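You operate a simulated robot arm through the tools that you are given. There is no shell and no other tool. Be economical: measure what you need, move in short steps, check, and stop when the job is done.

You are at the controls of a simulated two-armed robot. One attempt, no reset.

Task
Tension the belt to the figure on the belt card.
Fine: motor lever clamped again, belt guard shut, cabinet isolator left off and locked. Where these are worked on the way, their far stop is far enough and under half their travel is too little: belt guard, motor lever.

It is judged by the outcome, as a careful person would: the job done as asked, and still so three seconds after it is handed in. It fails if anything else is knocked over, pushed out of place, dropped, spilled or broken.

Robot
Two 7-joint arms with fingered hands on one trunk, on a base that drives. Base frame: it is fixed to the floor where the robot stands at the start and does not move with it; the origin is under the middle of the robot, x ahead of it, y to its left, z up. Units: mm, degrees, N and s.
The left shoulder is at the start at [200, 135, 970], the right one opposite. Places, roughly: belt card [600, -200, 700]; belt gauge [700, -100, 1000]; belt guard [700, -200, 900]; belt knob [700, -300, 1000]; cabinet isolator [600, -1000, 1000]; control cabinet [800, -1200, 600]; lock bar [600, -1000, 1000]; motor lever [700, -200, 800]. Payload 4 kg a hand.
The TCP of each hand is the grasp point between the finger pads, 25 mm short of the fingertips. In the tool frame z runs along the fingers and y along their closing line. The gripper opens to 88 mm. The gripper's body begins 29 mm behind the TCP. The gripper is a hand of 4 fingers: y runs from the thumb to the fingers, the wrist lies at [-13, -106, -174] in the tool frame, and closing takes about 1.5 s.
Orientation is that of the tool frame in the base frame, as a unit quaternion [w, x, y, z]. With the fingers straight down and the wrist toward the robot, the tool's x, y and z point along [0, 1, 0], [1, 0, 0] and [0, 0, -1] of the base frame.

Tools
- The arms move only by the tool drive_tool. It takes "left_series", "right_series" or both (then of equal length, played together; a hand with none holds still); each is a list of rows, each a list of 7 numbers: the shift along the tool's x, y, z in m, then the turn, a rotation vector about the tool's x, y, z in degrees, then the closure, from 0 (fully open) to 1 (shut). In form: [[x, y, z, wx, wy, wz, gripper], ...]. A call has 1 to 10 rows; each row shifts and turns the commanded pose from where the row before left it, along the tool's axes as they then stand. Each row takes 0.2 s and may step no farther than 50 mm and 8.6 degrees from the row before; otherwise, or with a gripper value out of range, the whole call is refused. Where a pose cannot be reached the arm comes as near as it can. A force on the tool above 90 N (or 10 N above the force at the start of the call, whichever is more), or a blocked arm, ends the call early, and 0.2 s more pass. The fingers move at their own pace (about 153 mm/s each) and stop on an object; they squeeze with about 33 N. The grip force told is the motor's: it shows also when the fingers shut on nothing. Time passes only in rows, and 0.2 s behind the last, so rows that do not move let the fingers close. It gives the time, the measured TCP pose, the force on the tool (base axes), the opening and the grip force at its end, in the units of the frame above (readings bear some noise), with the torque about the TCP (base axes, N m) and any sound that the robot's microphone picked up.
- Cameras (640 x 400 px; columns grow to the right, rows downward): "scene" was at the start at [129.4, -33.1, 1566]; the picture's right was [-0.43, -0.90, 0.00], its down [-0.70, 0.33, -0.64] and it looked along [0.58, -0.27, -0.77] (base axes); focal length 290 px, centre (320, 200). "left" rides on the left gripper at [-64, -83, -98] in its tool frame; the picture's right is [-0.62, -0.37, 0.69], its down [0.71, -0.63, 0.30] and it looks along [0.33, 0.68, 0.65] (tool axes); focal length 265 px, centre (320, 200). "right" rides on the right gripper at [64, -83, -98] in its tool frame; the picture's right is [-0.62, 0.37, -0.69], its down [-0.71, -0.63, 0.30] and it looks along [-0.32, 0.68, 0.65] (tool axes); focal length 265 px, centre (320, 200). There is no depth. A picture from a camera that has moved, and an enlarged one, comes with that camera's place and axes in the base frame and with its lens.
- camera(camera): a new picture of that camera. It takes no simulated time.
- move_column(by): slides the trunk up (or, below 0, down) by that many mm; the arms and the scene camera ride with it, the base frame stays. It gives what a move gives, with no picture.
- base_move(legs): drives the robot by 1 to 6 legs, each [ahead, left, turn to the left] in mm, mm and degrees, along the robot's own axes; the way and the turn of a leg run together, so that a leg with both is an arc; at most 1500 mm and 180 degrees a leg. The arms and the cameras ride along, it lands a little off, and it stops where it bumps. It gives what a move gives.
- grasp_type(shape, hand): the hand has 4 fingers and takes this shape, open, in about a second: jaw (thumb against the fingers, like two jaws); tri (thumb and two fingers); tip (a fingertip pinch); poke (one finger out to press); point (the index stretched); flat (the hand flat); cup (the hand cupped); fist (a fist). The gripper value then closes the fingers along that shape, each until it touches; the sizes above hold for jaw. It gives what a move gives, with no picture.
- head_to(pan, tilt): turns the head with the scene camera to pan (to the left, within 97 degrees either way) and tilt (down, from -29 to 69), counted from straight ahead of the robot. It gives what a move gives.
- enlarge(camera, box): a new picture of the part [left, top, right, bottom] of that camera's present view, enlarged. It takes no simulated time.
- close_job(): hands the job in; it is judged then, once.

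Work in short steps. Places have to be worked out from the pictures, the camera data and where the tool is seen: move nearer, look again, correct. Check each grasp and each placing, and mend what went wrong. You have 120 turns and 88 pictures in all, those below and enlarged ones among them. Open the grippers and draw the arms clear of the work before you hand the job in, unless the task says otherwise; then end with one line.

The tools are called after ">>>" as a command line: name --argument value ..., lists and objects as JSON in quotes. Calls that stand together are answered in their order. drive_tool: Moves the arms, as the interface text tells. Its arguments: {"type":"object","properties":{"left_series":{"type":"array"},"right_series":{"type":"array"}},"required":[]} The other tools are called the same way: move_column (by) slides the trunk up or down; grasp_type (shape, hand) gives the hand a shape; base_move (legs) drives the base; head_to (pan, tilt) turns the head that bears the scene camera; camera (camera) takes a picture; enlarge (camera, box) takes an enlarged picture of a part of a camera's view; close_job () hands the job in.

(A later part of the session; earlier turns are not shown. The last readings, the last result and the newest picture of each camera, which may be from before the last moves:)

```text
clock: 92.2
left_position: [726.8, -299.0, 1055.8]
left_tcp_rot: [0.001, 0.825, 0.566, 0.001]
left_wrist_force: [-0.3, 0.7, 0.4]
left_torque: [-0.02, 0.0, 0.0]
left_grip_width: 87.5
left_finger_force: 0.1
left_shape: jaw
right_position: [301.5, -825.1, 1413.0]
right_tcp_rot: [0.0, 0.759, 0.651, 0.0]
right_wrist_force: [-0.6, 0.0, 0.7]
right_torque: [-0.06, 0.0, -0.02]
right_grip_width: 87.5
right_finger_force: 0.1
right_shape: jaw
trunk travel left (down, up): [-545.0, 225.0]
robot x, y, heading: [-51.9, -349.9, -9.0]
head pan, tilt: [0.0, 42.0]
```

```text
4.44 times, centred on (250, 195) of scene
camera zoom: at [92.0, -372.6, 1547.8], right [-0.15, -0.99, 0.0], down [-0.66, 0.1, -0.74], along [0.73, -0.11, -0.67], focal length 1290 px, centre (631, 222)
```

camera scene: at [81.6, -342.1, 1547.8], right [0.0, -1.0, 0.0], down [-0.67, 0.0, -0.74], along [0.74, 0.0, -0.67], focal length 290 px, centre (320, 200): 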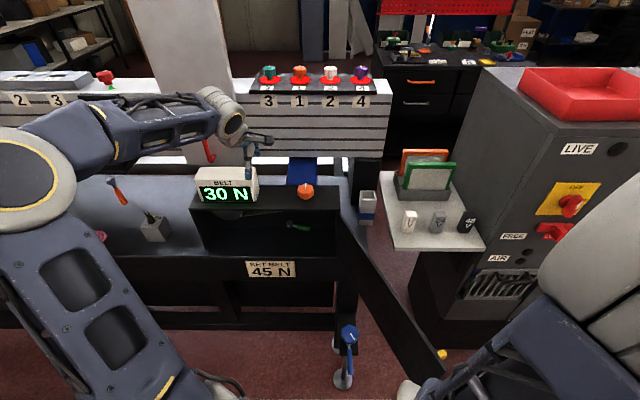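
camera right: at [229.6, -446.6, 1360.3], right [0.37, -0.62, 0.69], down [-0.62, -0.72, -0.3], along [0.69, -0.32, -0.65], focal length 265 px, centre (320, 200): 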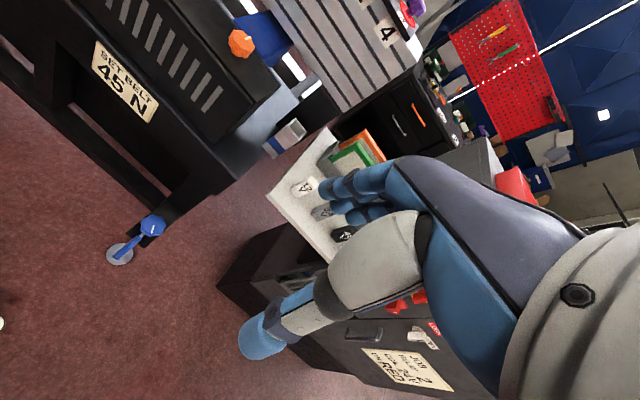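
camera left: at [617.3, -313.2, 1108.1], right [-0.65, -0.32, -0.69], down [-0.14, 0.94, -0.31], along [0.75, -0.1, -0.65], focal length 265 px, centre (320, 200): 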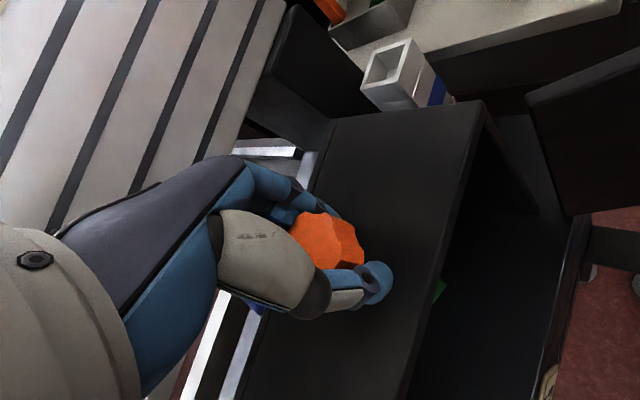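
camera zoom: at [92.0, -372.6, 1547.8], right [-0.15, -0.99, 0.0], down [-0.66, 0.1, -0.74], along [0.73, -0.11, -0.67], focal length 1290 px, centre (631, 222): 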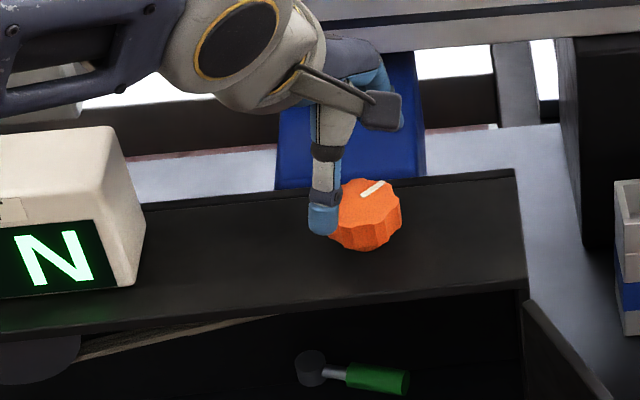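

The mark turned about 30° for 5 N, so about 60° more is needed. I rewind the hand 30° more, re-centre and re-grip.

>>> drive_tool --left_series '[[0, 0, 0, 0, 0, -8, 0], [0, 0, 0, 0, 0, -8, 0], [0, 0, 0, 0, 0, -8, 0], [0, 0, 0, 0, 0, -6, 0], [-0.001, -0.005, 0.02, 0, 0, 0, 0], [0, 0, 0.02, 0, 0, 0, 0], [0, 0, 0.007, 0, 0, 0, 0], [0, 0, 0, 0, 0, 0, 0]]'

>>> enlarge --camera "left" --box '[240, 150, 440, 300]'

```text
clock: 94.0
left_position: [723.4, -277.0, 1021.1]
left_tcp_rot: [0.002, 0.649, 0.76, 0.0]
left_wrist_force: [-0.4, -0.5, 0.8]
left_torque: [-0.03, 0.03, -0.03]
left_grip_width: 87.7
left_finger_force: 0.1
left_shape: jaw
left hand out of reach, approached as far as the arm can: row 3
right_position: [301.3, -824.9, 1412.9]
right_tcp_rot: [-0.001, 0.759, 0.651, 0.0]
right_wrist_force: [-0.4, 1.0, -1.1]
right_torque: [0.01, 0.01, -0.03]
right_grip_width: 88.0
right_finger_force: 0.1
right_shape: jaw
trunk travel left (down, up): [-545.0, 225.0]
robot x, y, heading: [-52.1, -351.1, -9.0]
head pan, tilt: [0.0, 42.0]
```

```text
2.67 times, centred on (340, 225) of left
camera zoom: at [651.2, -353.9, 1120.0], right [-0.27, -0.67, -0.69], down [-0.73, 0.61, -0.31], along [0.63, 0.42, -0.65], focal length 708 px, centre (267, 133)
```

zoom: 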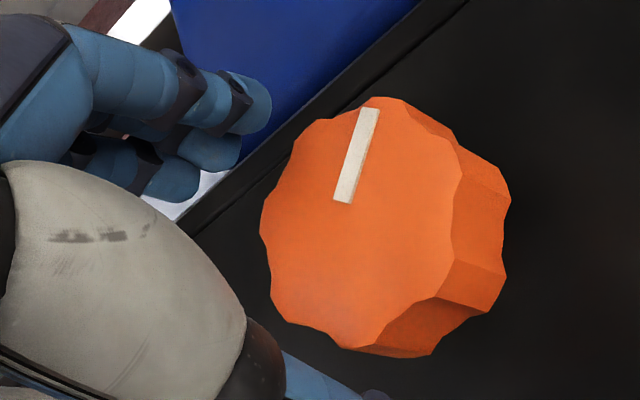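

Clear view: knob centre ≈[724,-295], mark at about -46° (9°/N). The hand is 19 mm too far left, so I nudge the base right, lower and grip.

>>> base_move --legs '[[3, -19, 0]]'

>>> drive_tool --left_series '[[0, 0, 0.01, 0, 0, 0, 0], [0, 0, 0.003, 0, 0, 0, 0], [0, 0, 0, 0, 0, 0, 1], [0, 0, 0, 0, 0, 0, 1], [0, 0, 0, 0, 0, 0, 1], [0, 0, 0, 0, 0, 0, 1], [0, 0, 0, 0, 0, 0, 1], [0, 0, 0, 0, 0, 0, 1]]'

```text
clock: 94.8
left_position: [723.5, -296.9, 1022.5]
left_tcp_rot: [0.002, 0.65, 0.76, -0.001]
left_wrist_force: [-0.3, -0.2, 0.4]
left_torque: [-0.01, -0.01, 0.01]
left_grip_width: 87.9
left_finger_force: 0.1
left_shape: jaw
right_position: [301.5, -843.8, 1413.4]
right_tcp_rot: [0.0, 0.759, 0.651, 0.0]
right_wrist_force: [0.1, 0.2, 0.9]
right_torque: [-0.01, 0.01, 0.01]
right_grip_width: 87.7
right_finger_force: 0.1
right_shape: jaw
trunk travel left (down, up): [-545.0, 225.0]
robot x, y, heading: [-49.8, -370.5, -8.9]
head pan, tilt: [0.0, 42.0]
```

```text
clock: 96.6
left_position: [723.1, -295.4, 1013.1]
left_tcp_rot: [0.004, 0.649, 0.761, 0.0]
left_wrist_force: [-5.4, 2.9, 27.4]
left_torque: [-0.08, -1.25, 0.2]
left_grip_width: 36.5
left_finger_force: 32.9
left_shape: jaw
right_position: [299.9, -844.5, 1413.6]
right_tcp_rot: [0.001, 0.759, 0.651, 0.0]
right_wrist_force: [0.0, -0.8, -0.3]
right_torque: [-0.04, 0.02, -0.03]
right_grip_width: 87.4
right_finger_force: 0.1
right_shape: jaw
trunk travel left (down, up): [-545.0, 225.0]
robot x, y, heading: [-48.3, -371.7, -8.6]
head pan, tilt: [0.0, 42.0]
```

Gripped near centre. I turn clockwise 56° and read the gauge.

>>> drive_tool --left_series '[[0, 0, 0, 0, 0, 8, 1], [0, 0, 0, 0, 0, 8, 1], [0, 0, 0, 0, 0, 8, 1], [0, 0, 0, 0, 0, 8, 1], [0, 0, 0, 0, 0, 8, 1], [0, 0, 0, 0, 0, 8, 1], [0, 0, 0, 0, 0, 8, 1], [0, 0, 0, 0, 0, 0, 1]]'

>>> enlarge --camera "scene" --box '[140, 130, 300, 250]'

```text
clock: 98.4
left_position: [725.0, -298.3, 1011.7]
left_tcp_rot: [0.005, 0.931, 0.365, 0.002]
left_wrist_force: [9.1, 10.7, 33.8]
left_torque: [-0.66, -1.14, 0.54]
left_grip_width: 36.4
left_finger_force: 33.0
left_shape: jaw
right_position: [300.9, -843.3, 1413.6]
right_tcp_rot: [0.0, 0.759, 0.651, 0.001]
right_wrist_force: [0.6, -0.1, 0.7]
right_torque: [0.03, 0.01, -0.02]
right_grip_width: 87.6
right_finger_force: 0.0
right_shape: jaw
trunk travel left (down, up): [-545.0, 225.0]
robot x, y, heading: [-50.1, -369.7, -8.6]
head pan, tilt: [0.0, 42.0]
```

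```text
3.33 times, centred on (220, 190) of scene
camera zoom: at [91.4, -391.8, 1547.9], right [-0.15, -0.99, 0.0], down [-0.66, 0.1, -0.74], along [0.73, -0.11, -0.67], focal length 968 px, centre (653, 233)
```

zoom: 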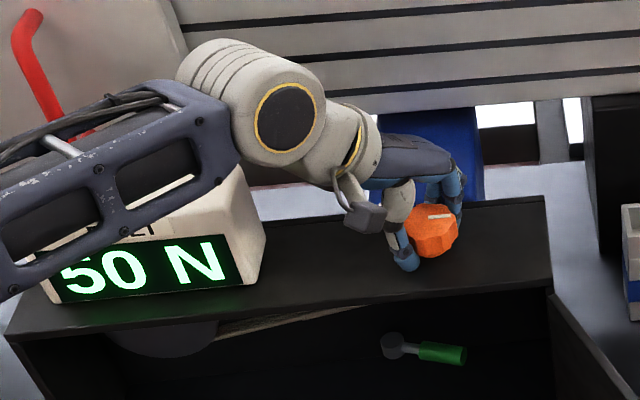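

It reads 50 N — overshot by about 19°. I turn back 16° and read.

>>> drive_tool --left_series '[[0, 0, 0, 0, 0, -8, 1], [0, 0, 0, 0, 0, -8, 1], [0, 0, 0, 0, 0, 0, 1]]'

>>> enlarge --camera "scene" --box '[140, 130, 300, 250]'

```text
clock: 99.2
left_position: [722.5, -297.9, 1011.5]
left_tcp_rot: [0.004, 0.87, 0.493, 0.002]
left_wrist_force: [-2.4, 8.6, 36.0]
left_torque: [-0.89, -1.02, 0.16]
left_grip_width: 35.8
left_finger_force: 32.7
left_shape: jaw
right_position: [301.4, -843.4, 1413.8]
right_tcp_rot: [0.001, 0.76, 0.65, 0.0]
right_wrist_force: [1.0, -0.7, -0.1]
right_torque: [0.0, 0.01, 0.0]
right_grip_width: 87.9
right_finger_force: 0.1
right_shape: jaw
trunk travel left (down, up): [-545.0, 225.0]
robot x, y, heading: [-48.0, -368.2, -8.7]
head pan, tilt: [0.0, 42.0]
```

```text
3.33 times, centred on (220, 190) of scene
camera zoom: at [90.8, -391.8, 1548.0], right [-0.15, -0.99, 0.0], down [-0.66, 0.1, -0.74], along [0.73, -0.11, -0.67], focal length 968 px, centre (653, 233)
```

zoom: 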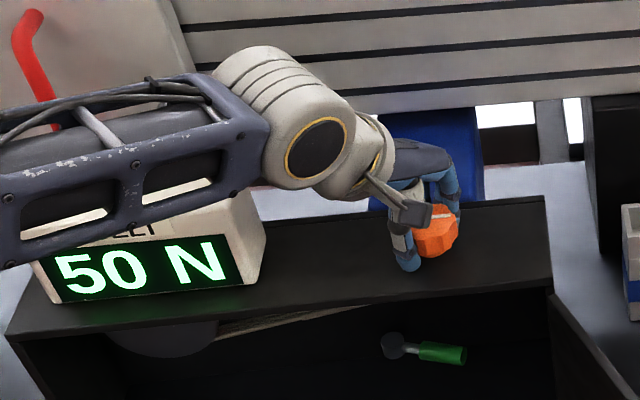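

Still 50; the knob lags. I turn back 12° more.

>>> drive_tool --left_series '[[0, 0, 0, 0, 0, -6, 1], [0, 0, 0, 0, 0, -6, 1], [0, 0, 0, 0, 0, 0, 1]]'

>>> enlarge --camera "scene" --box '[140, 130, 300, 250]'

```text
clock: 100.0
left_position: [722.5, -299.3, 1011.7]
left_tcp_rot: [0.004, 0.815, 0.579, 0.0]
left_wrist_force: [-6.5, 0.7, 32.9]
left_torque: [-0.97, -0.99, -0.06]
left_grip_width: 35.2
left_finger_force: 32.8
left_shape: jaw
right_position: [299.9, -843.5, 1413.6]
right_tcp_rot: [0.0, 0.759, 0.651, 0.0]
right_wrist_force: [0.2, -0.7, 0.9]
right_torque: [-0.01, 0.01, 0.04]
right_grip_width: 87.6
right_finger_force: 0.0
right_shape: jaw
trunk travel left (down, up): [-545.0, 225.0]
robot x, y, heading: [-53.5, -371.3, -8.9]
head pan, tilt: [0.0, 42.0]
```

```text
3.33 times, centred on (220, 190) of scene
camera zoom: at [90.8, -392.1, 1548.0], right [-0.15, -0.99, 0.0], down [-0.66, 0.1, -0.74], along [0.73, -0.11, -0.67], focal length 968 px, centre (653, 233)
```

zoom: 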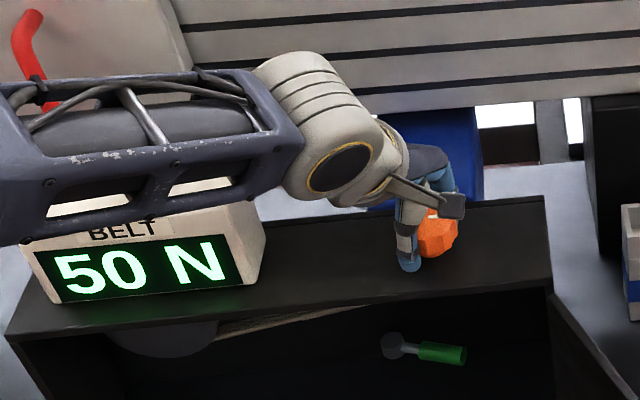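

Torque only now reverses (compliance in the hand). Another 10° back.

>>> drive_tool --left_series '[[0, 0, 0, 0, 0, -5, 1], [0, 0, 0, 0, 0, -5, 1], [0, 0, 0, 0, 0, 0, 1]]'

>>> enlarge --camera "scene" --box '[140, 130, 300, 250]'

```text
clock: 100.8
left_position: [723.4, -299.7, 1010.8]
left_tcp_rot: [0.004, 0.762, 0.647, 0.0]
left_wrist_force: [-11.7, -7.0, 31.0]
left_torque: [-1.01, -1.11, -0.34]
left_grip_width: 33.8
left_finger_force: 32.8
left_shape: jaw
right_position: [300.4, -843.6, 1413.3]
right_tcp_rot: [0.001, 0.759, 0.651, 0.001]
right_wrist_force: [-0.2, -1.0, 0.0]
right_torque: [0.01, 0.0, 0.04]
right_grip_width: 87.7
right_finger_force: 0.0
right_shape: jaw
trunk travel left (down, up): [-545.0, 225.0]
robot x, y, heading: [-49.2, -367.1, -8.9]
head pan, tilt: [0.0, 42.0]
```

```text
3.33 times, centred on (220, 190) of scene
camera zoom: at [90.7, -392.5, 1548.0], right [-0.15, -0.99, 0.0], down [-0.66, 0.1, -0.74], along [0.73, -0.11, -0.67], focal length 968 px, centre (653, 233)
```

zoom: 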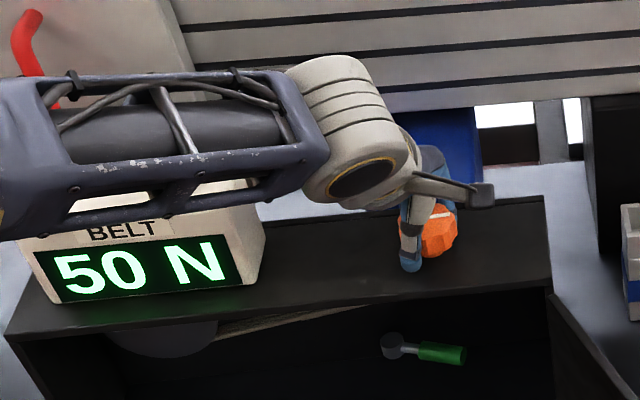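

Torque -0.34 and building; I step 5° at a time, watching torque for the slip into the next notch.

>>> drive_tool --left_series '[[0, 0, 0, 0, 0, -5, 1], [0, 0, 0, 0, 0, 0, 1]]'

>>> drive_tool --left_series '[[0, 0, 0, 0, 0, -4, 1], [0, 0, 0, 0, 0, 0, 1]]'

>>> enlarge --camera "scene" --box '[140, 130, 300, 250]'

```text
clock: 101.4
left_position: [723.4, -300.6, 1010.8]
left_tcp_rot: [0.004, 0.734, 0.679, 0.0]
left_wrist_force: [-9.2, -10.9, 26.6]
left_torque: [-1.09, -1.09, -0.42]
left_grip_width: 33.0
left_finger_force: 33.1
left_shape: jaw
right_position: [300.3, -844.7, 1414.3]
right_tcp_rot: [0.0, 0.76, 0.65, 0.001]
right_wrist_force: [0.0, 0.8, 0.2]
right_torque: [-0.02, 0.02, -0.03]
right_grip_width: 87.8
right_finger_force: 0.1
right_shape: jaw
trunk travel left (down, up): [-545.0, 225.0]
robot x, y, heading: [-50.1, -367.5, -8.7]
head pan, tilt: [0.0, 42.0]
```

```text
clock: 102.0
left_position: [723.1, -299.2, 1011.8]
left_tcp_rot: [0.005, 0.708, 0.706, 0.0]
left_wrist_force: [-9.0, -14.7, 25.5]
left_torque: [-1.14, -1.11, -0.45]
left_grip_width: 32.5
left_finger_force: 33.0
left_shape: jaw
right_position: [299.8, -845.7, 1413.9]
right_tcp_rot: [0.0, 0.759, 0.651, 0.0]
right_wrist_force: [0.1, -0.6, -0.3]
right_torque: [-0.05, 0.02, 0.0]
right_grip_width: 87.8
right_finger_force: 0.1
right_shape: jaw
trunk travel left (down, up): [-545.0, 225.0]
robot x, y, heading: [-49.6, -374.6, -9.2]
head pan, tilt: [0.0, 42.0]
```

```text
3.33 times, centred on (220, 190) of scene
camera zoom: at [90.9, -392.6, 1547.9], right [-0.15, -0.99, 0.0], down [-0.66, 0.1, -0.74], along [0.73, -0.11, -0.67], focal length 968 px, centre (653, 233)
```

zoom: 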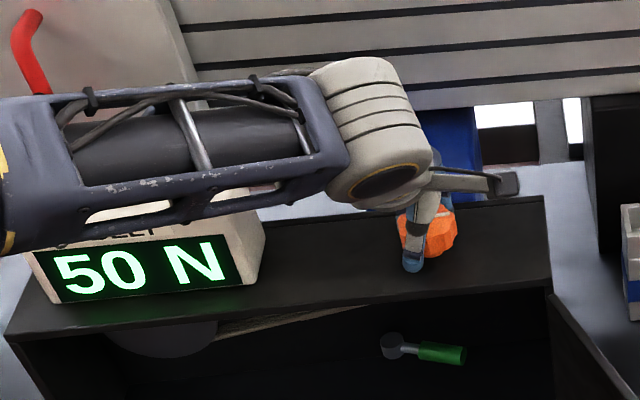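

Still 50, torque -0.45 (up from the +0.54 seen tightening). Continue in small steps.

>>> drive_tool --left_series '[[0, 0, 0, 0, 0, -5, 1], [0, 0, 0, 0, 0, 0, 1]]'

>>> drive_tool --left_series '[[0, 0, 0, 0, 0, -5, 1], [0, 0, 0, 0, 0, 0, 1]]'

>>> enlarge --camera "scene" --box '[140, 130, 300, 250]'

```text
clock: 102.6
left_position: [723.7, -298.8, 1010.8]
left_tcp_rot: [0.005, 0.678, 0.735, 0.0]
left_wrist_force: [-7.6, -18.8, 22.6]
left_torque: [-1.1, -1.13, -0.49]
left_grip_width: 32.2
left_finger_force: 33.1
left_shape: jaw
right_position: [301.0, -844.3, 1414.8]
right_tcp_rot: [0.001, 0.76, 0.65, 0.001]
right_wrist_force: [-0.1, 0.0, -0.3]
right_torque: [-0.02, 0.04, 0.0]
right_grip_width: 87.9
right_finger_force: 0.1
right_shape: jaw
trunk travel left (down, up): [-545.0, 225.0]
robot x, y, heading: [-52.1, -369.4, -8.7]
head pan, tilt: [0.0, 42.0]
```

```text
clock: 103.2
left_position: [722.9, -298.9, 1010.0]
left_tcp_rot: [0.008, 0.646, 0.764, -0.002]
left_wrist_force: [-0.9, -22.5, 21.5]
left_torque: [-0.97, -1.01, -0.49]
left_grip_width: 31.6
left_finger_force: 32.8
left_shape: jaw
right_position: [301.2, -845.1, 1413.3]
right_tcp_rot: [0.001, 0.76, 0.65, 0.001]
right_wrist_force: [-0.2, 0.5, 0.7]
right_torque: [0.02, 0.0, 0.0]
right_grip_width: 87.7
right_finger_force: 0.0
right_shape: jaw
trunk travel left (down, up): [-545.0, 225.0]
robot x, y, heading: [-50.1, -366.9, -8.3]
head pan, tilt: [0.0, 42.0]
```

```text
3.33 times, centred on (220, 190) of scene
camera zoom: at [91.4, -393.1, 1547.8], right [-0.15, -0.99, 0.0], down [-0.66, 0.1, -0.74], along [0.73, -0.11, -0.67], focal length 968 px, centre (653, 233)
```

zoom: 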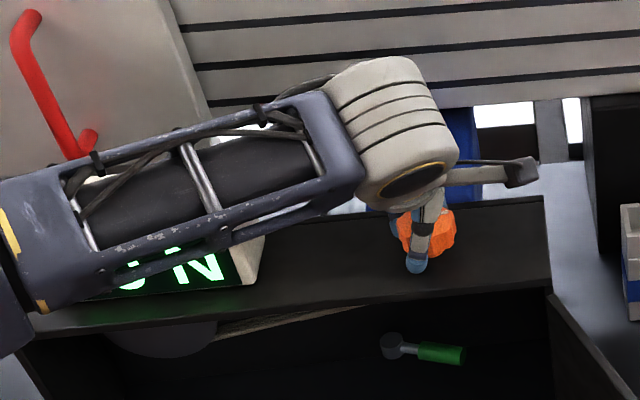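

The forearm hides the digits at this angle. I open, lift clear, and rotate the hand away to read gauge and mark.

>>> drive_tool --left_series '[[0, 0, 0, 0, 0, 0, 0], [0, 0, 0, 0, 0, 0, 0], [0, 0, 0, 0, 0, 0, 0], [0, 0, -0.02, 0, 0, 0, 0], [0, 0, -0.02, 0, 0, 8, 0], [0, 0, 0, 0, 0, 8, 0], [0, 0, 0, 0, 0, 8, 0], [0, 0, 0, 0, 0, 8, 0], [0, 0, 0, 0, 0, 8, 0]]'

>>> enlarge --camera "scene" --box '[140, 130, 300, 250]'

```text
clock: 105.2
left_position: [725.1, -296.5, 1048.1]
left_tcp_rot: [0.002, 0.867, 0.499, 0.0]
left_wrist_force: [-0.3, -0.9, 0.0]
left_torque: [0.01, -0.01, -0.01]
left_grip_width: 87.9
left_finger_force: 0.1
left_shape: jaw
right_position: [302.3, -845.2, 1414.1]
right_tcp_rot: [0.0, 0.76, 0.65, 0.0]
right_wrist_force: [0.0, 0.4, -0.1]
right_torque: [-0.02, -0.03, -0.01]
right_grip_width: 87.6
right_finger_force: 0.0
right_shape: jaw
trunk travel left (down, up): [-545.0, 225.0]
robot x, y, heading: [-50.8, -366.9, -8.8]
head pan, tilt: [0.0, 42.0]
```

```text
3.33 times, centred on (220, 190) of scene
camera zoom: at [92.0, -392.2, 1547.8], right [-0.15, -0.99, 0.0], down [-0.66, 0.1, -0.74], along [0.73, -0.11, -0.67], focal length 968 px, centre (653, 233)
```

zoom: 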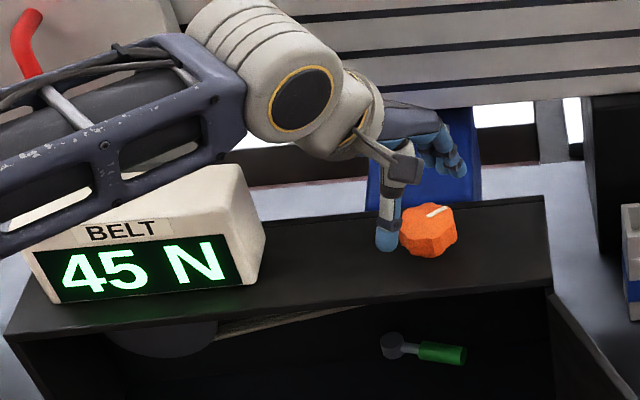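

The gauge reads 45 N. Now I lift the hand, back off and square up, to return to the forward-pointing pose for the lever.

>>> drive_tool --left_series '[[0, 0, -0.045, 0, 0, -7, 0], [0, 0, -0.045, 0, 0, -7, 0], [0, 0, -0.045, 0, 0, -7, 0], [0, 0, -0.03, 0, 0, 0, 0], [0, 0, 0, 0, 0, 0, 0]]'

>>> base_move --legs '[[-170, 0, 0], [0, 0, 9]]'

>>> drive_tool --left_series '[[0, -0.04, 0, 0, 0, 0, 0], [0, -0.04, 0, 0, 0, 0, 0], [0, -0.03, 0, 0, 0, 0, 0], [0, 0, 0, -4.949, 4.949, 4.949, 0], [0, 0, 0, -4.949, 4.949, 4.949, 0], [0, 0, 0, -4.949, 4.949, 4.949, 0], [0, 0, 0, -4.949, 4.949, 4.949, 0], [0, 0, 0, -4.949, 4.949, 4.949, 0], [0, 0, 0, -4.949, 4.949, 4.949, 0]]'

>>> drive_tool --left_series '[[0, 0, 0, -4.949, 4.949, 4.949, 0], [0, 0, 0, -4.949, 4.949, 4.949, 0], [0, 0, 0, -4.949, 4.949, 4.949, 0], [0, 0, 0, -4.949, 4.949, 4.949, 0], [0, 0, 0, -4.949, 4.949, 4.949, 0], [0, 0, 0, -4.949, 4.949, 4.949, 0], [0, 0, 0, -4.949, 4.949, 4.949, 0], [0, 0, 0, -4.949, 4.949, 4.949, 0], [0, 0, 0, 0, 0, 0, 0]]'

```text
clock: 106.4
left_position: [722.6, -296.5, 1212.1]
left_tcp_rot: [0.002, 0.761, 0.649, -0.001]
left_wrist_force: [0.0, -0.7, 0.3]
left_torque: [0.03, -0.01, 0.01]
left_grip_width: 87.4
left_finger_force: 0.1
left_shape: jaw
right_position: [301.1, -844.0, 1413.9]
right_tcp_rot: [0.001, 0.759, 0.651, 0.001]
right_wrist_force: [-0.8, -0.2, -0.2]
right_torque: [0.02, 0.01, 0.01]
right_grip_width: 87.8
right_finger_force: 0.1
right_shape: jaw
trunk travel left (down, up): [-545.0, 225.0]
robot x, y, heading: [-51.1, -371.5, -8.7]
head pan, tilt: [0.0, 42.0]
```

```text
clock: 108.5
left_position: [531.1, -151.3, 1212.2]
left_tcp_rot: [0.003, 0.708, 0.706, 0.001]
left_wrist_force: [0.1, -0.2, 0.1]
left_torque: [0.0, -0.01, -0.02]
left_grip_width: 87.7
left_finger_force: 0.1
left_shape: jaw
right_position: [199.4, -758.3, 1413.9]
right_tcp_rot: [0.0, 0.706, 0.708, 0.0]
right_wrist_force: [0.8, 0.2, 0.4]
right_torque: [-0.03, 0.0, 0.0]
right_grip_width: 87.7
right_finger_force: 0.0
right_shape: jaw
trunk travel left (down, up): [-545.0, 225.0]
robot x, y, heading: [-222.9, -341.6, -0.1]
head pan, tilt: [0.0, 42.0]
```

```text
clock: 110.5
left_position: [420.8, -151.5, 1211.8]
left_tcp_rot: [0.003, 0.815, 0.458, 0.356]
left_wrist_force: [-0.6, 0.4, -0.1]
left_torque: [-0.01, -0.02, 0.0]
left_grip_width: 87.9
left_finger_force: 0.1
left_shape: jaw
right_position: [200.1, -757.4, 1413.8]
right_tcp_rot: [0.0, 0.706, 0.708, 0.0]
right_wrist_force: [0.0, -0.4, -0.7]
right_torque: [0.02, 0.0, -0.01]
right_grip_width: 87.7
right_finger_force: 0.0
right_shape: jaw
trunk travel left (down, up): [-545.0, 225.0]
robot x, y, heading: [-218.5, -341.6, 0.4]
head pan, tilt: [0.0, 42.0]
```

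```text
clock: 112.5
left_position: [421.9, -151.7, 1212.1]
left_tcp_rot: [0.002, 0.706, -0.001, 0.708]
left_wrist_force: [-0.3, -0.4, -0.5]
left_torque: [-0.04, -0.01, -0.01]
left_grip_width: 87.5
left_finger_force: 0.1
left_shape: jaw
right_position: [200.8, -757.0, 1414.2]
right_tcp_rot: [0.001, 0.707, 0.707, -0.001]
right_wrist_force: [-0.5, 0.5, 0.8]
right_torque: [-0.02, -0.03, 0.01]
right_grip_width: 87.6
right_finger_force: 0.0
right_shape: jaw
trunk travel left (down, up): [-545.0, 225.0]
robot x, y, heading: [-220.9, -344.9, 0.2]
head pan, tilt: [0.0, 42.0]
```

Forward pose reached. I shift the hand to the earlier relative place and lower the trunk to lever height.

>>> drive_tool --left_series '[[-0.009, 0.026, 0.026, 0, 0, 0, 0], [-0.009, 0.026, 0.026, 0, 0, 0, 0], [-0.009, 0.026, 0.026, 0, 0, 0, 0], [-0.009, 0.026, 0.026, 0, 0, 0, 0], [-0.007, 0.026, 0.026, 0, 0, 0, 0], [0, 0, 0, 0, 0, 0, 0]]'

>>> move_column --by -330

>>> head_to --pan -3 --tilt 33

>>> enlarge --camera "scene" --box '[150, 80, 360, 225]'

```text
clock: 113.9
left_position: [549.8, -281.6, 1169.2]
left_tcp_rot: [0.002, 0.706, -0.001, 0.709]
left_wrist_force: [-0.4, -0.2, 0.2]
left_torque: [0.0, -0.02, -0.01]
left_grip_width: 87.9
left_finger_force: 0.0
left_shape: jaw
right_position: [200.6, -757.8, 1413.6]
right_tcp_rot: [-0.001, 0.706, 0.708, 0.0]
right_wrist_force: [-0.1, -0.2, -0.6]
right_torque: [-0.01, 0.0, 0.01]
right_grip_width: 87.7
right_finger_force: 0.2
right_shape: jaw
trunk travel left (down, up): [-545.0, 225.0]
robot x, y, heading: [-220.3, -342.9, -0.0]
head pan, tilt: [0.0, 42.0]
```

```text
clock: 117.2
left_position: [548.2, -280.5, 838.8]
left_tcp_rot: [0.002, 0.706, 0.0, 0.708]
left_wrist_force: [0.5, -0.1, 0.8]
left_torque: [-0.01, 0.01, 0.01]
left_grip_width: 87.4
left_finger_force: 0.0
left_shape: jaw
right_position: [199.8, -757.7, 1083.8]
right_tcp_rot: [0.0, 0.707, 0.707, -0.001]
right_wrist_force: [-0.3, -0.6, 0.5]
right_torque: [0.0, 0.01, -0.01]
right_grip_width: 87.6
right_finger_force: 0.1
right_shape: jaw
trunk travel left (down, up): [-215.0, 555.0]
robot x, y, heading: [-224.5, -342.4, -0.1]
head pan, tilt: [0.0, 42.0]
```

```text
clock: 117.8
left_position: [549.1, -280.4, 838.6]
left_tcp_rot: [0.002, 0.706, -0.001, 0.709]
left_wrist_force: [-0.1, -0.3, 0.2]
left_torque: [-0.01, 0.01, -0.03]
left_grip_width: 87.4
left_finger_force: 0.2
left_shape: jaw
right_position: [201.1, -756.9, 1083.6]
right_tcp_rot: [-0.001, 0.707, 0.708, 0.0]
right_wrist_force: [-0.3, -1.0, -0.3]
right_torque: [-0.02, -0.01, -0.02]
right_grip_width: 87.8
right_finger_force: 0.1
right_shape: jaw
trunk travel left (down, up): [-215.0, 555.0]
robot x, y, heading: [-218.3, -348.3, 0.2]
head pan, tilt: [-3.0, 33.0]
```

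```text
2.76 times, centred on (255, 152) of scene
camera zoom: at [-71.5, -348.0, 1231.3], right [-0.05, -1.0, 0.0], down [-0.54, 0.03, -0.84], along [0.84, -0.04, -0.55], focal length 801 px, centre (499, 331)
```

zoom: 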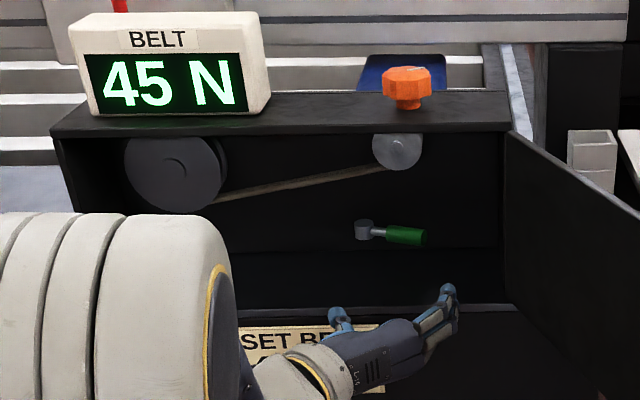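

Gauge still 45; the lever tip is at ≈[720,-307] (about 72° over). I yaw the hand left so its fingers can hook behind the grip.

>>> drive_tool --left_series '[[0, 0, 0, 8, 0, 0, 0], [0, 0, 0, 8, 0, 0, 0], [0, 0, 0, 8, 0, 0, 0], [0, 0, 0, 8, 0, 0, 0], [0, 0, 0, 8, 0, 0, 0], [0, 0, 0, 0, 0, 0, 0]]'

```text
clock: 119.2
left_position: [547.9, -280.7, 841.4]
left_tcp_rot: [-0.24, 0.664, 0.242, 0.666]
left_wrist_force: [0.0, 0.6, 0.1]
left_torque: [0.02, 0.0, 0.0]
left_grip_width: 87.8
left_finger_force: 0.0
left_shape: jaw
right_position: [199.2, -757.7, 1083.7]
right_tcp_rot: [-0.001, 0.706, 0.708, 0.0]
right_wrist_force: [0.0, 0.1, -0.5]
right_torque: [0.02, 0.02, -0.01]
right_grip_width: 87.6
right_finger_force: 0.1
right_shape: jaw
trunk travel left (down, up): [-215.0, 555.0]
robot x, y, heading: [-219.0, -344.7, 0.3]
head pan, tilt: [-3.0, 33.0]
```

Yaw of 40° reached fine. I shift the hand ~50 mm right with the arm, then bring the base forward most of the way.

>>> drive_tool --left_series '[[0, 0.019, -0.016, 0, 0, 0, 0], [0, 0.019, -0.016, 0, 0, 0, 0], [0, 0, 0, 0, 0, 0, 0]]'

>>> base_move --legs '[[115, 0, 0]]'

>>> enlarge --camera "scene" --box '[190, 110, 350, 230]'

```text
clock: 120.0
left_position: [548.8, -329.8, 839.2]
left_tcp_rot: [-0.24, 0.664, 0.242, 0.666]
left_wrist_force: [0.5, 0.3, 0.6]
left_torque: [-0.01, 0.02, -0.01]
left_grip_width: 87.8
left_finger_force: 0.0
left_shape: jaw
right_position: [200.4, -757.2, 1083.2]
right_tcp_rot: [0.0, 0.706, 0.708, 0.0]
right_wrist_force: [0.9, 0.9, 0.2]
right_torque: [0.01, 0.0, 0.0]
right_grip_width: 87.7
right_finger_force: 0.0
right_shape: jaw
trunk travel left (down, up): [-215.0, 555.0]
robot x, y, heading: [-220.2, -339.7, 0.1]
head pan, tilt: [-3.0, 33.0]
```

```text
clock: 121.3
left_position: [662.7, -326.5, 839.0]
left_tcp_rot: [-0.24, 0.664, 0.243, 0.665]
left_wrist_force: [-1.5, 0.3, -0.3]
left_torque: [0.01, 0.04, -0.01]
left_grip_width: 87.8
left_finger_force: 0.1
left_shape: jaw
right_position: [314.0, -755.6, 1083.5]
right_tcp_rot: [0.0, 0.706, 0.708, 0.001]
right_wrist_force: [0.1, 0.5, 0.3]
right_torque: [0.01, 0.01, 0.0]
right_grip_width: 87.8
right_finger_force: 0.1
right_shape: jaw
trunk travel left (down, up): [-215.0, 555.0]
robot x, y, heading: [-104.9, -342.1, 0.2]
head pan, tilt: [-3.0, 33.0]
```

```text
3.33 times, centred on (270, 170) of scene
camera zoom: at [42.4, -347.3, 1231.4], right [-0.05, -1.0, 0.0], down [-0.54, 0.03, -0.84], along [0.84, -0.04, -0.54], focal length 968 px, centre (487, 300)
```

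zoom: 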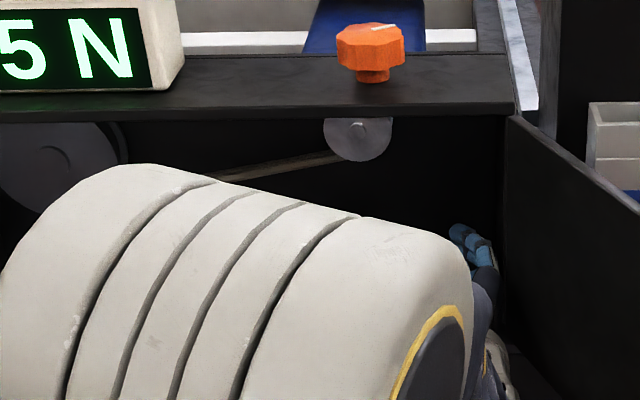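

The elbow blocks the scene view; I use the hand camera.

>>> camera --camera "left"

```text
16 pictures are left
camera left: at [534.5, -327.3, 774.6], right [0.3, 0.73, -0.62], down [-0.17, 0.68, 0.71], along [0.94, -0.1, 0.33], focal length 265 px, centre (320, 200)
```

left: 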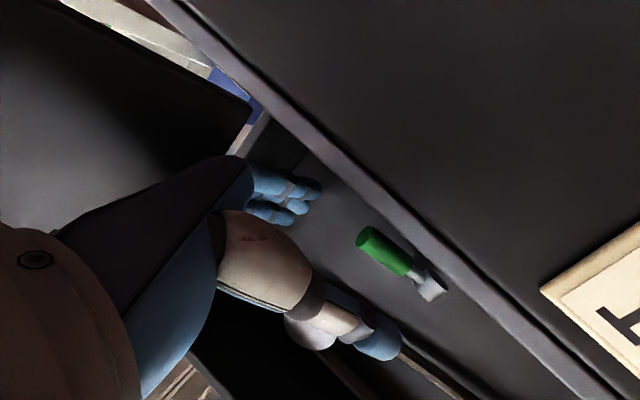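

Tip ≈[726,-302], hub ≈[757,-232]. I move 60 mm straight in to the right of the tip, then sidle left so the fingers sit behind the grip.

>>> drive_tool --left_series '[[0, 0.0193, 0.023, 0, 0, 0, 0], [0, 0.0193, 0.023, 0, 0, 0, 0], [0, -0.01, 0.009, 0, 0, 0, 0], [0, -0.01, 0.009, 0, 0, 0, 0], [0, 0, 0, 0, 0, 0, 0]]'

>>> camera --camera "left"

```text
clock: 122.2
left_position: [718.9, -325.3, 837.0]
left_tcp_rot: [-0.231, 0.671, 0.233, 0.665]
left_wrist_force: [-22.0, -3.6, 2.6]
left_torque: [-0.1, -0.03, -0.8]
left_grip_width: 85.4
left_finger_force: 0.0
left_shape: jaw
right_position: [312.9, -757.5, 1083.2]
right_tcp_rot: [0.001, 0.706, 0.708, 0.001]
right_wrist_force: [-0.3, 0.2, -0.2]
right_torque: [-0.02, 0.01, 0.01]
right_grip_width: 87.8
right_finger_force: 0.0
right_shape: jaw
trunk travel left (down, up): [-215.0, 555.0]
robot x, y, heading: [-108.3, -344.7, 0.2]
head pan, tilt: [-3.0, 33.0]
stopped in row 4 (left hand): the force on the tool passed its limit at 98 N (the readings are from after the stop); the commanded pose is now the measured one
```

```text
15 pictures are left
camera left: at [589.4, -322.4, 773.4], right [0.31, 0.72, -0.63], down [-0.15, 0.69, 0.71], along [0.94, -0.13, 0.32], focal length 265 px, centre (320, 200)
```

left: 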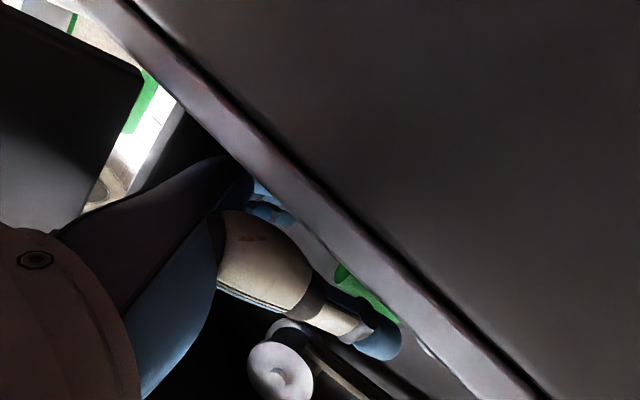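

Fingertips touched the box's back wall; I back off 8 mm, shift left 25 mm, and partly close around the grip.

>>> drive_tool --left_series '[[0, -0.006, -0.008, 0, 0, 0, 0], [0, -0.01, 0.008, 0, 0, 0, 0], [0, -0.01, 0.008, 0, 0, 0, 0], [0, 0, 0, 0, 0, 0, 0.6], [0, 0, 0, 0, 0, 0, 0.6], [0, 0, 0, 0, 0, 0, 0.6], [0, 0, 0, 0, 0, 0, 0.6], [0, 0, 0, 0, 0, 0, 0.6]]'

>>> camera --camera "left"

```text
clock: 124.0
left_position: [711.0, -299.9, 836.3]
left_tcp_rot: [-0.234, 0.67, 0.235, 0.665]
left_wrist_force: [-0.6, 0.9, -0.3]
left_torque: [0.0, -0.01, -0.01]
left_grip_width: 35.8
left_finger_force: 0.0
left_shape: jaw
right_position: [314.5, -756.0, 1083.8]
right_tcp_rot: [0.0, 0.706, 0.709, 0.001]
right_wrist_force: [-0.8, 0.0, 0.3]
right_torque: [0.01, 0.02, 0.02]
right_grip_width: 87.8
right_finger_force: 0.1
right_shape: jaw
trunk travel left (down, up): [-215.0, 555.0]
robot x, y, heading: [-110.2, -346.2, 0.2]
head pan, tilt: [-3.0, 33.0]
```

```text
14 pictures are left
camera left: at [580.9, -295.7, 772.9], right [0.31, 0.72, -0.63], down [-0.15, 0.69, 0.71], along [0.94, -0.13, 0.32], focal length 265 px, centre (320, 200)
```

left: 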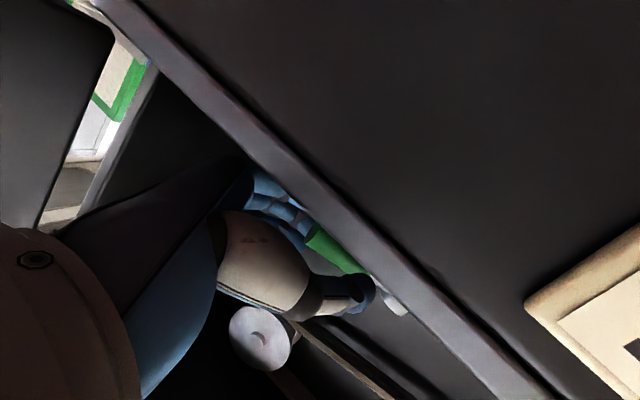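

The grip is between thumb and fingers. I draw the lever back along its arc toward me/left, unwinding the yaw as it goes.

>>> drive_tool --left_series '[[0, -0.0125, -0.003, 0, 0, 0, 0.6], [0, -0.014, -0.0015, -6, 0, 0, 0.6], [0, -0.0144, 0, -6, 0, 0, 0.6], [0, -0.0147, 0.002, -6, 0, 0, 0.6], [0, -0.013, 0.004, -6, 0, 0, 0.6], [0, 0, 0, 0, 0, 0, 0.6]]'

>>> camera --camera "left"

```text
clock: 125.3
left_position: [674.6, -242.0, 835.8]
left_tcp_rot: [-0.088, 0.704, 0.091, 0.698]
left_wrist_force: [0.0, 0.5, 0.5]
left_torque: [0.01, -0.04, -0.05]
left_grip_width: 35.9
left_finger_force: 0.1
left_shape: jaw
right_position: [314.3, -756.8, 1082.9]
right_tcp_rot: [0.0, 0.706, 0.708, 0.0]
right_wrist_force: [-0.2, 0.5, 0.7]
right_torque: [-0.01, 0.01, 0.02]
right_grip_width: 88.0
right_finger_force: 0.0
right_shape: jaw
trunk travel left (down, up): [-215.0, 555.0]
robot x, y, heading: [-105.2, -342.4, 0.1]
head pan, tilt: [-3.0, 33.0]
```

```text
13 pictures are left
camera left: at [559.6, -186.1, 772.4], right [0.57, 0.53, -0.63], down [0.14, 0.69, 0.71], along [0.81, -0.5, 0.32], focal length 265 px, centre (320, 200)
```

left: 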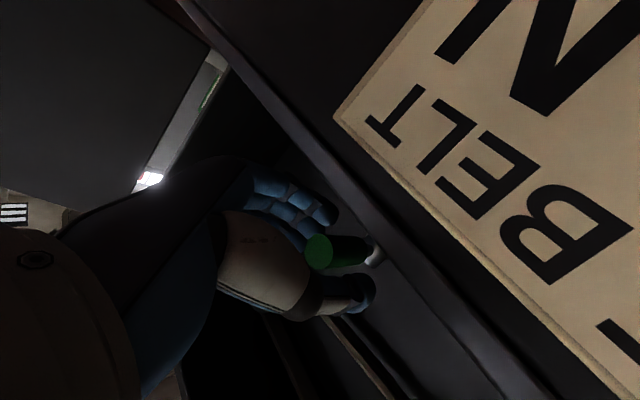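

The lever tip is back at ≈[681,-238] (started at [677,-235]). I push it a little further left until it meets its stop.

>>> drive_tool --left_series '[[0, -0.008, 0.002, 0, 0, 0, 0.6], [0, -0.008, 0.002, 0, 0, 0, 0.6], [0, -0.006, 0.001, 0, 0, 0, 0.6], [0, 0, 0, 0, 0, 0, 0.6]]'

```text
clock: 126.3
left_position: [675.4, -221.3, 836.6]
left_tcp_rot: [-0.087, 0.704, 0.089, 0.7]
left_wrist_force: [-6.5, -14.2, -0.7]
left_torque: [0.02, 0.0, -0.57]
left_grip_width: 44.1
left_finger_force: 0.1
left_shape: jaw
right_position: [313.6, -756.9, 1084.5]
right_tcp_rot: [0.001, 0.706, 0.708, 0.001]
right_wrist_force: [-0.7, 0.0, 0.1]
right_torque: [0.04, -0.03, -0.02]
right_grip_width: 87.9
right_finger_force: 0.0
right_shape: jaw
trunk travel left (down, up): [-215.0, 555.0]
robot x, y, heading: [-108.4, -344.4, 0.4]
head pan, tilt: [-3.0, 33.0]
```

A 14 N reaction shows the lever is against its stop. I open, ease off and withdraw, then check lever and gauge.

>>> drive_tool --left_series '[[0, 0.008, 0, 0, 0, 0, 0], [0, 0.004, 0, 0, 0, 0, 0], [0, 0, 0, 0, 0, 0, 0], [0, 0, 0, 0, 0, 0, 0]]'

>>> base_move --legs '[[-180, 0, 0]]'

>>> camera --camera "scene"

```text
clock: 127.3
left_position: [678.1, -228.8, 836.8]
left_tcp_rot: [-0.089, 0.704, 0.091, 0.698]
left_wrist_force: [1.5, 1.1, 0.9]
left_torque: [-0.01, 0.0, 0.0]
left_grip_width: 87.9
left_finger_force: 0.1
left_shape: jaw
right_position: [313.4, -757.3, 1083.7]
right_tcp_rot: [0.001, 0.706, 0.708, 0.001]
right_wrist_force: [-0.1, 0.3, 0.5]
right_torque: [-0.01, -0.02, 0.03]
right_grip_width: 87.8
right_finger_force: 0.0
right_shape: jaw
trunk travel left (down, up): [-215.0, 555.0]
robot x, y, heading: [-105.6, -339.1, 0.2]
head pan, tilt: [-3.0, 33.0]
```

```text
clock: 128.9
left_position: [495.3, -232.8, 836.8]
left_tcp_rot: [-0.088, 0.704, 0.09, 0.699]
left_wrist_force: [0.4, 0.1, -0.2]
left_torque: [0.02, 0.0, -0.03]
left_grip_width: 88.0
left_finger_force: 0.0
left_shape: jaw
right_position: [130.2, -758.6, 1083.6]
right_tcp_rot: [0.0, 0.707, 0.707, 0.0]
right_wrist_force: [-0.1, -0.2, -0.9]
right_torque: [-0.01, 0.02, 0.01]
right_grip_width: 87.4
right_finger_force: 0.1
right_shape: jaw
trunk travel left (down, up): [-215.0, 555.0]
robot x, y, heading: [-289.9, -342.8, -0.1]
head pan, tilt: [-3.0, 33.0]
```

```text
12 pictures are left
camera scene: at [-141.4, -348.4, 1231.4], right [-0.05, -1.0, 0.0], down [-0.54, 0.03, -0.84], along [0.84, -0.04, -0.54], focal length 290 px, centre (320, 200)
```

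scene: 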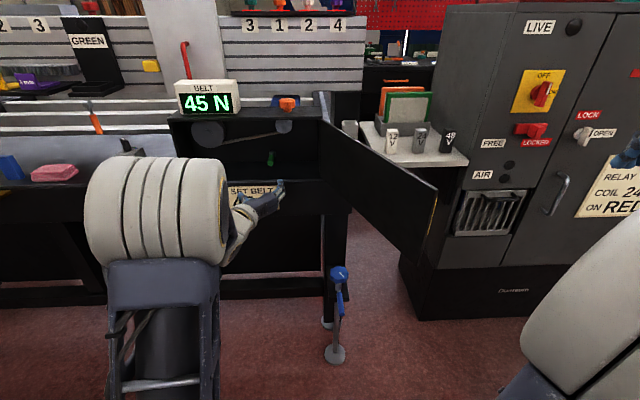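

Lever clamped again, gauge 45 N. To shut the guard I'll reach round its outer side with the right hand: raise the trunk, extend the right hand forward on the far side of the guard.

>>> move_column --by 250

>>> drive_tool --right_series '[[0, 0.045, 0.02, 0, 0, 0, 1], [0, 0.045, 0.02, 0, 0, 0, 1], [0, 0.045, 0.02, 0, 0, 0, 1], [0, 0.045, 0.02, 0, 0, 0, 1], [0, 0.045, 0.02, 0, 0, 0, 1], [0, 0.045, 0.02, 0, 0, 0, 1], [0, 0, 0.045, 0, 0, 0, 1], [0, 0, 0.045, 0, 0, 0, 1], [0, 0, 0, 0, 0, 0, 1]]'

>>> head_to --pan -12 --tilt 45

>>> camera --camera "scene"

```text
clock: 131.4
left_position: [496.9, -231.8, 1086.9]
left_tcp_rot: [-0.088, 0.704, 0.09, 0.698]
left_wrist_force: [-0.4, 0.1, 0.7]
left_torque: [0.01, -0.01, 0.0]
left_grip_width: 87.8
left_finger_force: 0.1
left_shape: jaw
right_position: [129.6, -759.7, 1334.8]
right_tcp_rot: [0.0, 0.708, 0.706, 0.001]
right_wrist_force: [-0.3, 0.4, 0.5]
right_torque: [0.02, -0.01, 0.04]
right_grip_width: 87.7
right_finger_force: 0.1
right_shape: jaw
trunk travel left (down, up): [-465.0, 305.0]
robot x, y, heading: [-292.8, -342.4, 0.0]
head pan, tilt: [-3.0, 33.0]
```

```text
clock: 133.4
left_position: [496.3, -233.1, 1086.6]
left_tcp_rot: [-0.088, 0.704, 0.09, 0.699]
left_wrist_force: [-0.6, 0.2, -1.1]
left_torque: [0.0, 0.02, 0.0]
left_grip_width: 87.8
left_finger_force: 0.1
left_shape: jaw
right_position: [399.4, -758.5, 1121.1]
right_tcp_rot: [0.001, 0.707, 0.707, 0.001]
right_wrist_force: [0.1, -0.4, 0.3]
right_torque: [0.0, -0.02, -0.01]
right_grip_width: 0.0
right_finger_force: 32.1
right_shape: jaw
trunk travel left (down, up): [-465.0, 305.0]
robot x, y, heading: [-289.9, -340.7, -0.1]
head pan, tilt: [-3.0, 33.0]
```

```text
clock: 134.2
left_position: [496.0, -232.6, 1086.5]
left_tcp_rot: [-0.088, 0.704, 0.09, 0.699]
left_wrist_force: [0.9, -0.2, 0.0]
left_torque: [0.01, -0.01, -0.01]
left_grip_width: 87.9
left_finger_force: 0.1
left_shape: jaw
right_position: [399.4, -758.4, 1123.0]
right_tcp_rot: [0.001, 0.707, 0.707, 0.0]
right_wrist_force: [0.7, 0.5, 1.0]
right_torque: [0.0, 0.02, 0.0]
right_grip_width: 0.0
right_finger_force: 32.9
right_shape: jaw
trunk travel left (down, up): [-465.0, 305.0]
robot x, y, heading: [-290.1, -345.7, -0.1]
head pan, tilt: [-12.0, 45.0]
```

```text
11 pictures are left
camera scene: at [-150.7, -360.6, 1463.5], right [-0.21, -0.98, 0.0], down [-0.69, 0.15, -0.71], along [0.69, -0.15, -0.71], focal length 290 px, centre (320, 200)
```

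scene: 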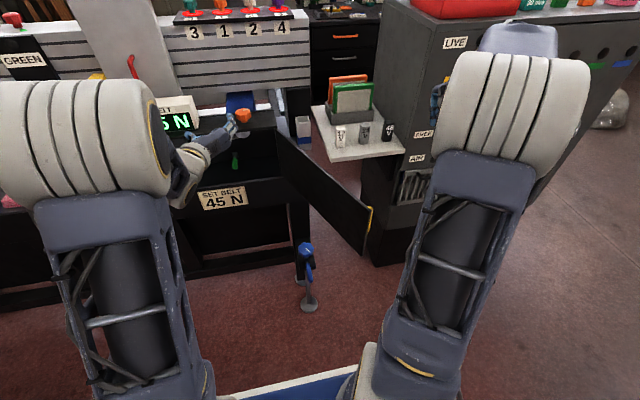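

Right hand is outside the guard at [399,-758]. I lower it to the guard's height and push left.

>>> drive_tool --right_series '[[0, 0, 0.046, 0, 0, 0, 1], [0, 0, 0.046, 0, 0, 0, 1], [0, 0, 0.046, 0, 0, 0, 1], [0, 0, 0.046, 0, 0, 0, 1], [0, 0, 0.046, 0, 0, 0, 1], [0.03, 0, 0, 0, 0, 0, 1], [0.04, 0, 0, 0, 0, 0, 1], [0.04, 0, 0, 0, 0, 0, 1], [0, 0, 0, 0, 0, 0, 1]]'

>>> drive_tool --right_series '[[0.03, 0, 0, 0, 0, 0, 1], [0.03, 0, 0, 0, 0, 0, 1], [0.03, 0, 0, 0, 0, 0, 1], [0.03, 0, 0, 0, 0, 0, 1], [0.03, 0, 0, 0, 0, 0, 1], [0.03, 0, 0, 0, 0, 0, 1], [0, 0, 0, 0, 0, 0, 1]]'

>>> camera --camera "scene"

```text
clock: 136.2
left_position: [496.0, -232.2, 1085.7]
left_tcp_rot: [-0.088, 0.704, 0.089, 0.699]
left_wrist_force: [-0.1, 0.1, 0.6]
left_torque: [-0.03, -0.02, 0.02]
left_grip_width: 87.9
left_finger_force: 0.1
left_shape: jaw
right_position: [400.2, -648.2, 893.9]
right_tcp_rot: [0.0, 0.708, 0.707, 0.0]
right_wrist_force: [0.4, -0.4, -0.7]
right_torque: [0.0, -0.03, -0.01]
right_grip_width: 0.0
right_finger_force: 33.3
right_shape: jaw
trunk travel left (down, up): [-465.0, 305.0]
robot x, y, heading: [-292.3, -345.7, 0.1]
head pan, tilt: [-12.0, 45.0]
```

```text
clock: 137.8
left_position: [496.0, -232.5, 1085.7]
left_tcp_rot: [-0.088, 0.705, 0.09, 0.698]
left_wrist_force: [0.3, 0.6, 0.3]
left_torque: [0.02, 0.0, 0.0]
left_grip_width: 87.8
left_finger_force: 0.1
left_shape: jaw
right_position: [401.6, -468.7, 894.4]
right_tcp_rot: [0.0, 0.707, 0.707, 0.0]
right_wrist_force: [0.1, -0.9, 0.1]
right_torque: [-0.02, 0.01, 0.0]
right_grip_width: 0.1
right_finger_force: 32.5
right_shape: jaw
trunk travel left (down, up): [-465.0, 305.0]
robot x, y, heading: [-289.6, -340.0, 0.0]
head pan, tilt: [-12.0, 45.0]
```

```text
10 pictures are left
camera scene: at [-150.8, -360.7, 1463.5], right [-0.21, -0.98, 0.0], down [-0.69, 0.15, -0.71], along [0.69, -0.15, -0.71], focal length 290 px, centre (320, 200)
```

scene: 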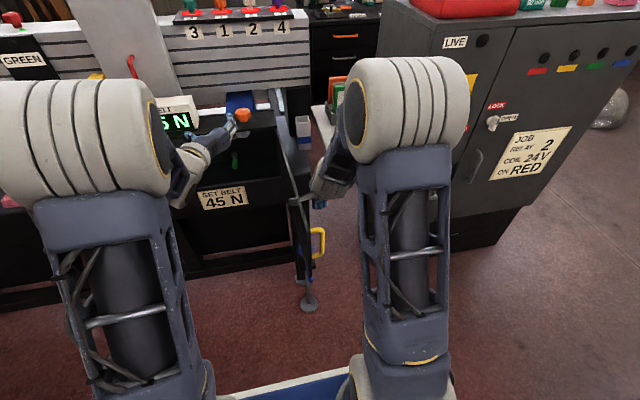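

The guard swings in well. Before going on, I move the left arm out of the right hand's way.

>>> drive_tool --left_series '[[0.01, -0.04, -0.012, 0, 0, 0, 0], [0.01, -0.04, -0.012, 0, 0, 0, 0], [0.01, -0.04, -0.012, 0, 0, 0, 0], [0.01, -0.04, -0.012, 0, 0, 0, 0], [0.01, -0.04, -0.012, 0, 0, 0, 0], [0.01, -0.04, -0.012, 0, 0, 0, 0], [0.01, -0.04, -0.012, 0, 0, 0, 0]]'

>>> drive_tool --right_series '[[0.03, 0, 0, 0, 0, 0, 1], [0.03, 0, 0, 0, 0, 0, 1], [0.03, 0, 0, 0, 0, 0, 1], [0.03, 0.01, 0, 0, 0, 0, 1], [0.03, 0.01, 0, 0, 0, 0, 1], [0.02, 0.02, 0, 0, 0, 0, 1], [0, 0, 0, 0, 0, 0, 1]]'

>>> camera --camera "scene"

```text
clock: 139.4
left_position: [343.8, 19.2, 1155.8]
left_tcp_rot: [-0.087, 0.704, 0.09, 0.699]
left_wrist_force: [-0.5, -0.2, 0.2]
left_torque: [0.0, 0.04, 0.04]
left_grip_width: 87.9
left_finger_force: 0.1
left_shape: jaw
right_position: [401.0, -469.4, 894.3]
right_tcp_rot: [0.0, 0.707, 0.707, 0.001]
right_wrist_force: [-0.2, -0.9, -0.1]
right_torque: [0.03, 0.0, 0.03]
right_grip_width: 0.0
right_finger_force: 32.7
right_shape: jaw
trunk travel left (down, up): [-465.0, 305.0]
robot x, y, heading: [-288.6, -345.6, -0.2]
head pan, tilt: [-12.0, 45.0]
```

```text
clock: 141.0
left_position: [344.7, 17.9, 1158.0]
left_tcp_rot: [-0.088, 0.704, 0.089, 0.699]
left_wrist_force: [-0.9, 0.6, -0.1]
left_torque: [0.02, -0.01, 0.02]
left_grip_width: 87.9
left_finger_force: 0.0
left_shape: jaw
right_position: [440.5, -298.3, 894.7]
right_tcp_rot: [0.001, 0.707, 0.707, 0.001]
right_wrist_force: [-0.3, 0.9, 0.5]
right_torque: [-0.01, -0.01, -0.02]
right_grip_width: 0.0
right_finger_force: 33.1
right_shape: jaw
trunk travel left (down, up): [-465.0, 305.0]
robot x, y, heading: [-292.4, -345.4, -0.0]
head pan, tilt: [-12.0, 45.0]
```

```text
9 pictures are left
camera scene: at [-150.8, -360.6, 1463.5], right [-0.21, -0.98, 0.0], down [-0.69, 0.15, -0.71], along [0.69, -0.15, -0.71], focal length 290 px, centre (320, 200)
```

scene: 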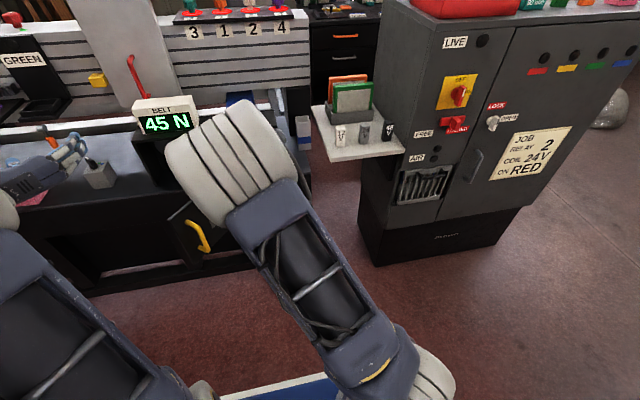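

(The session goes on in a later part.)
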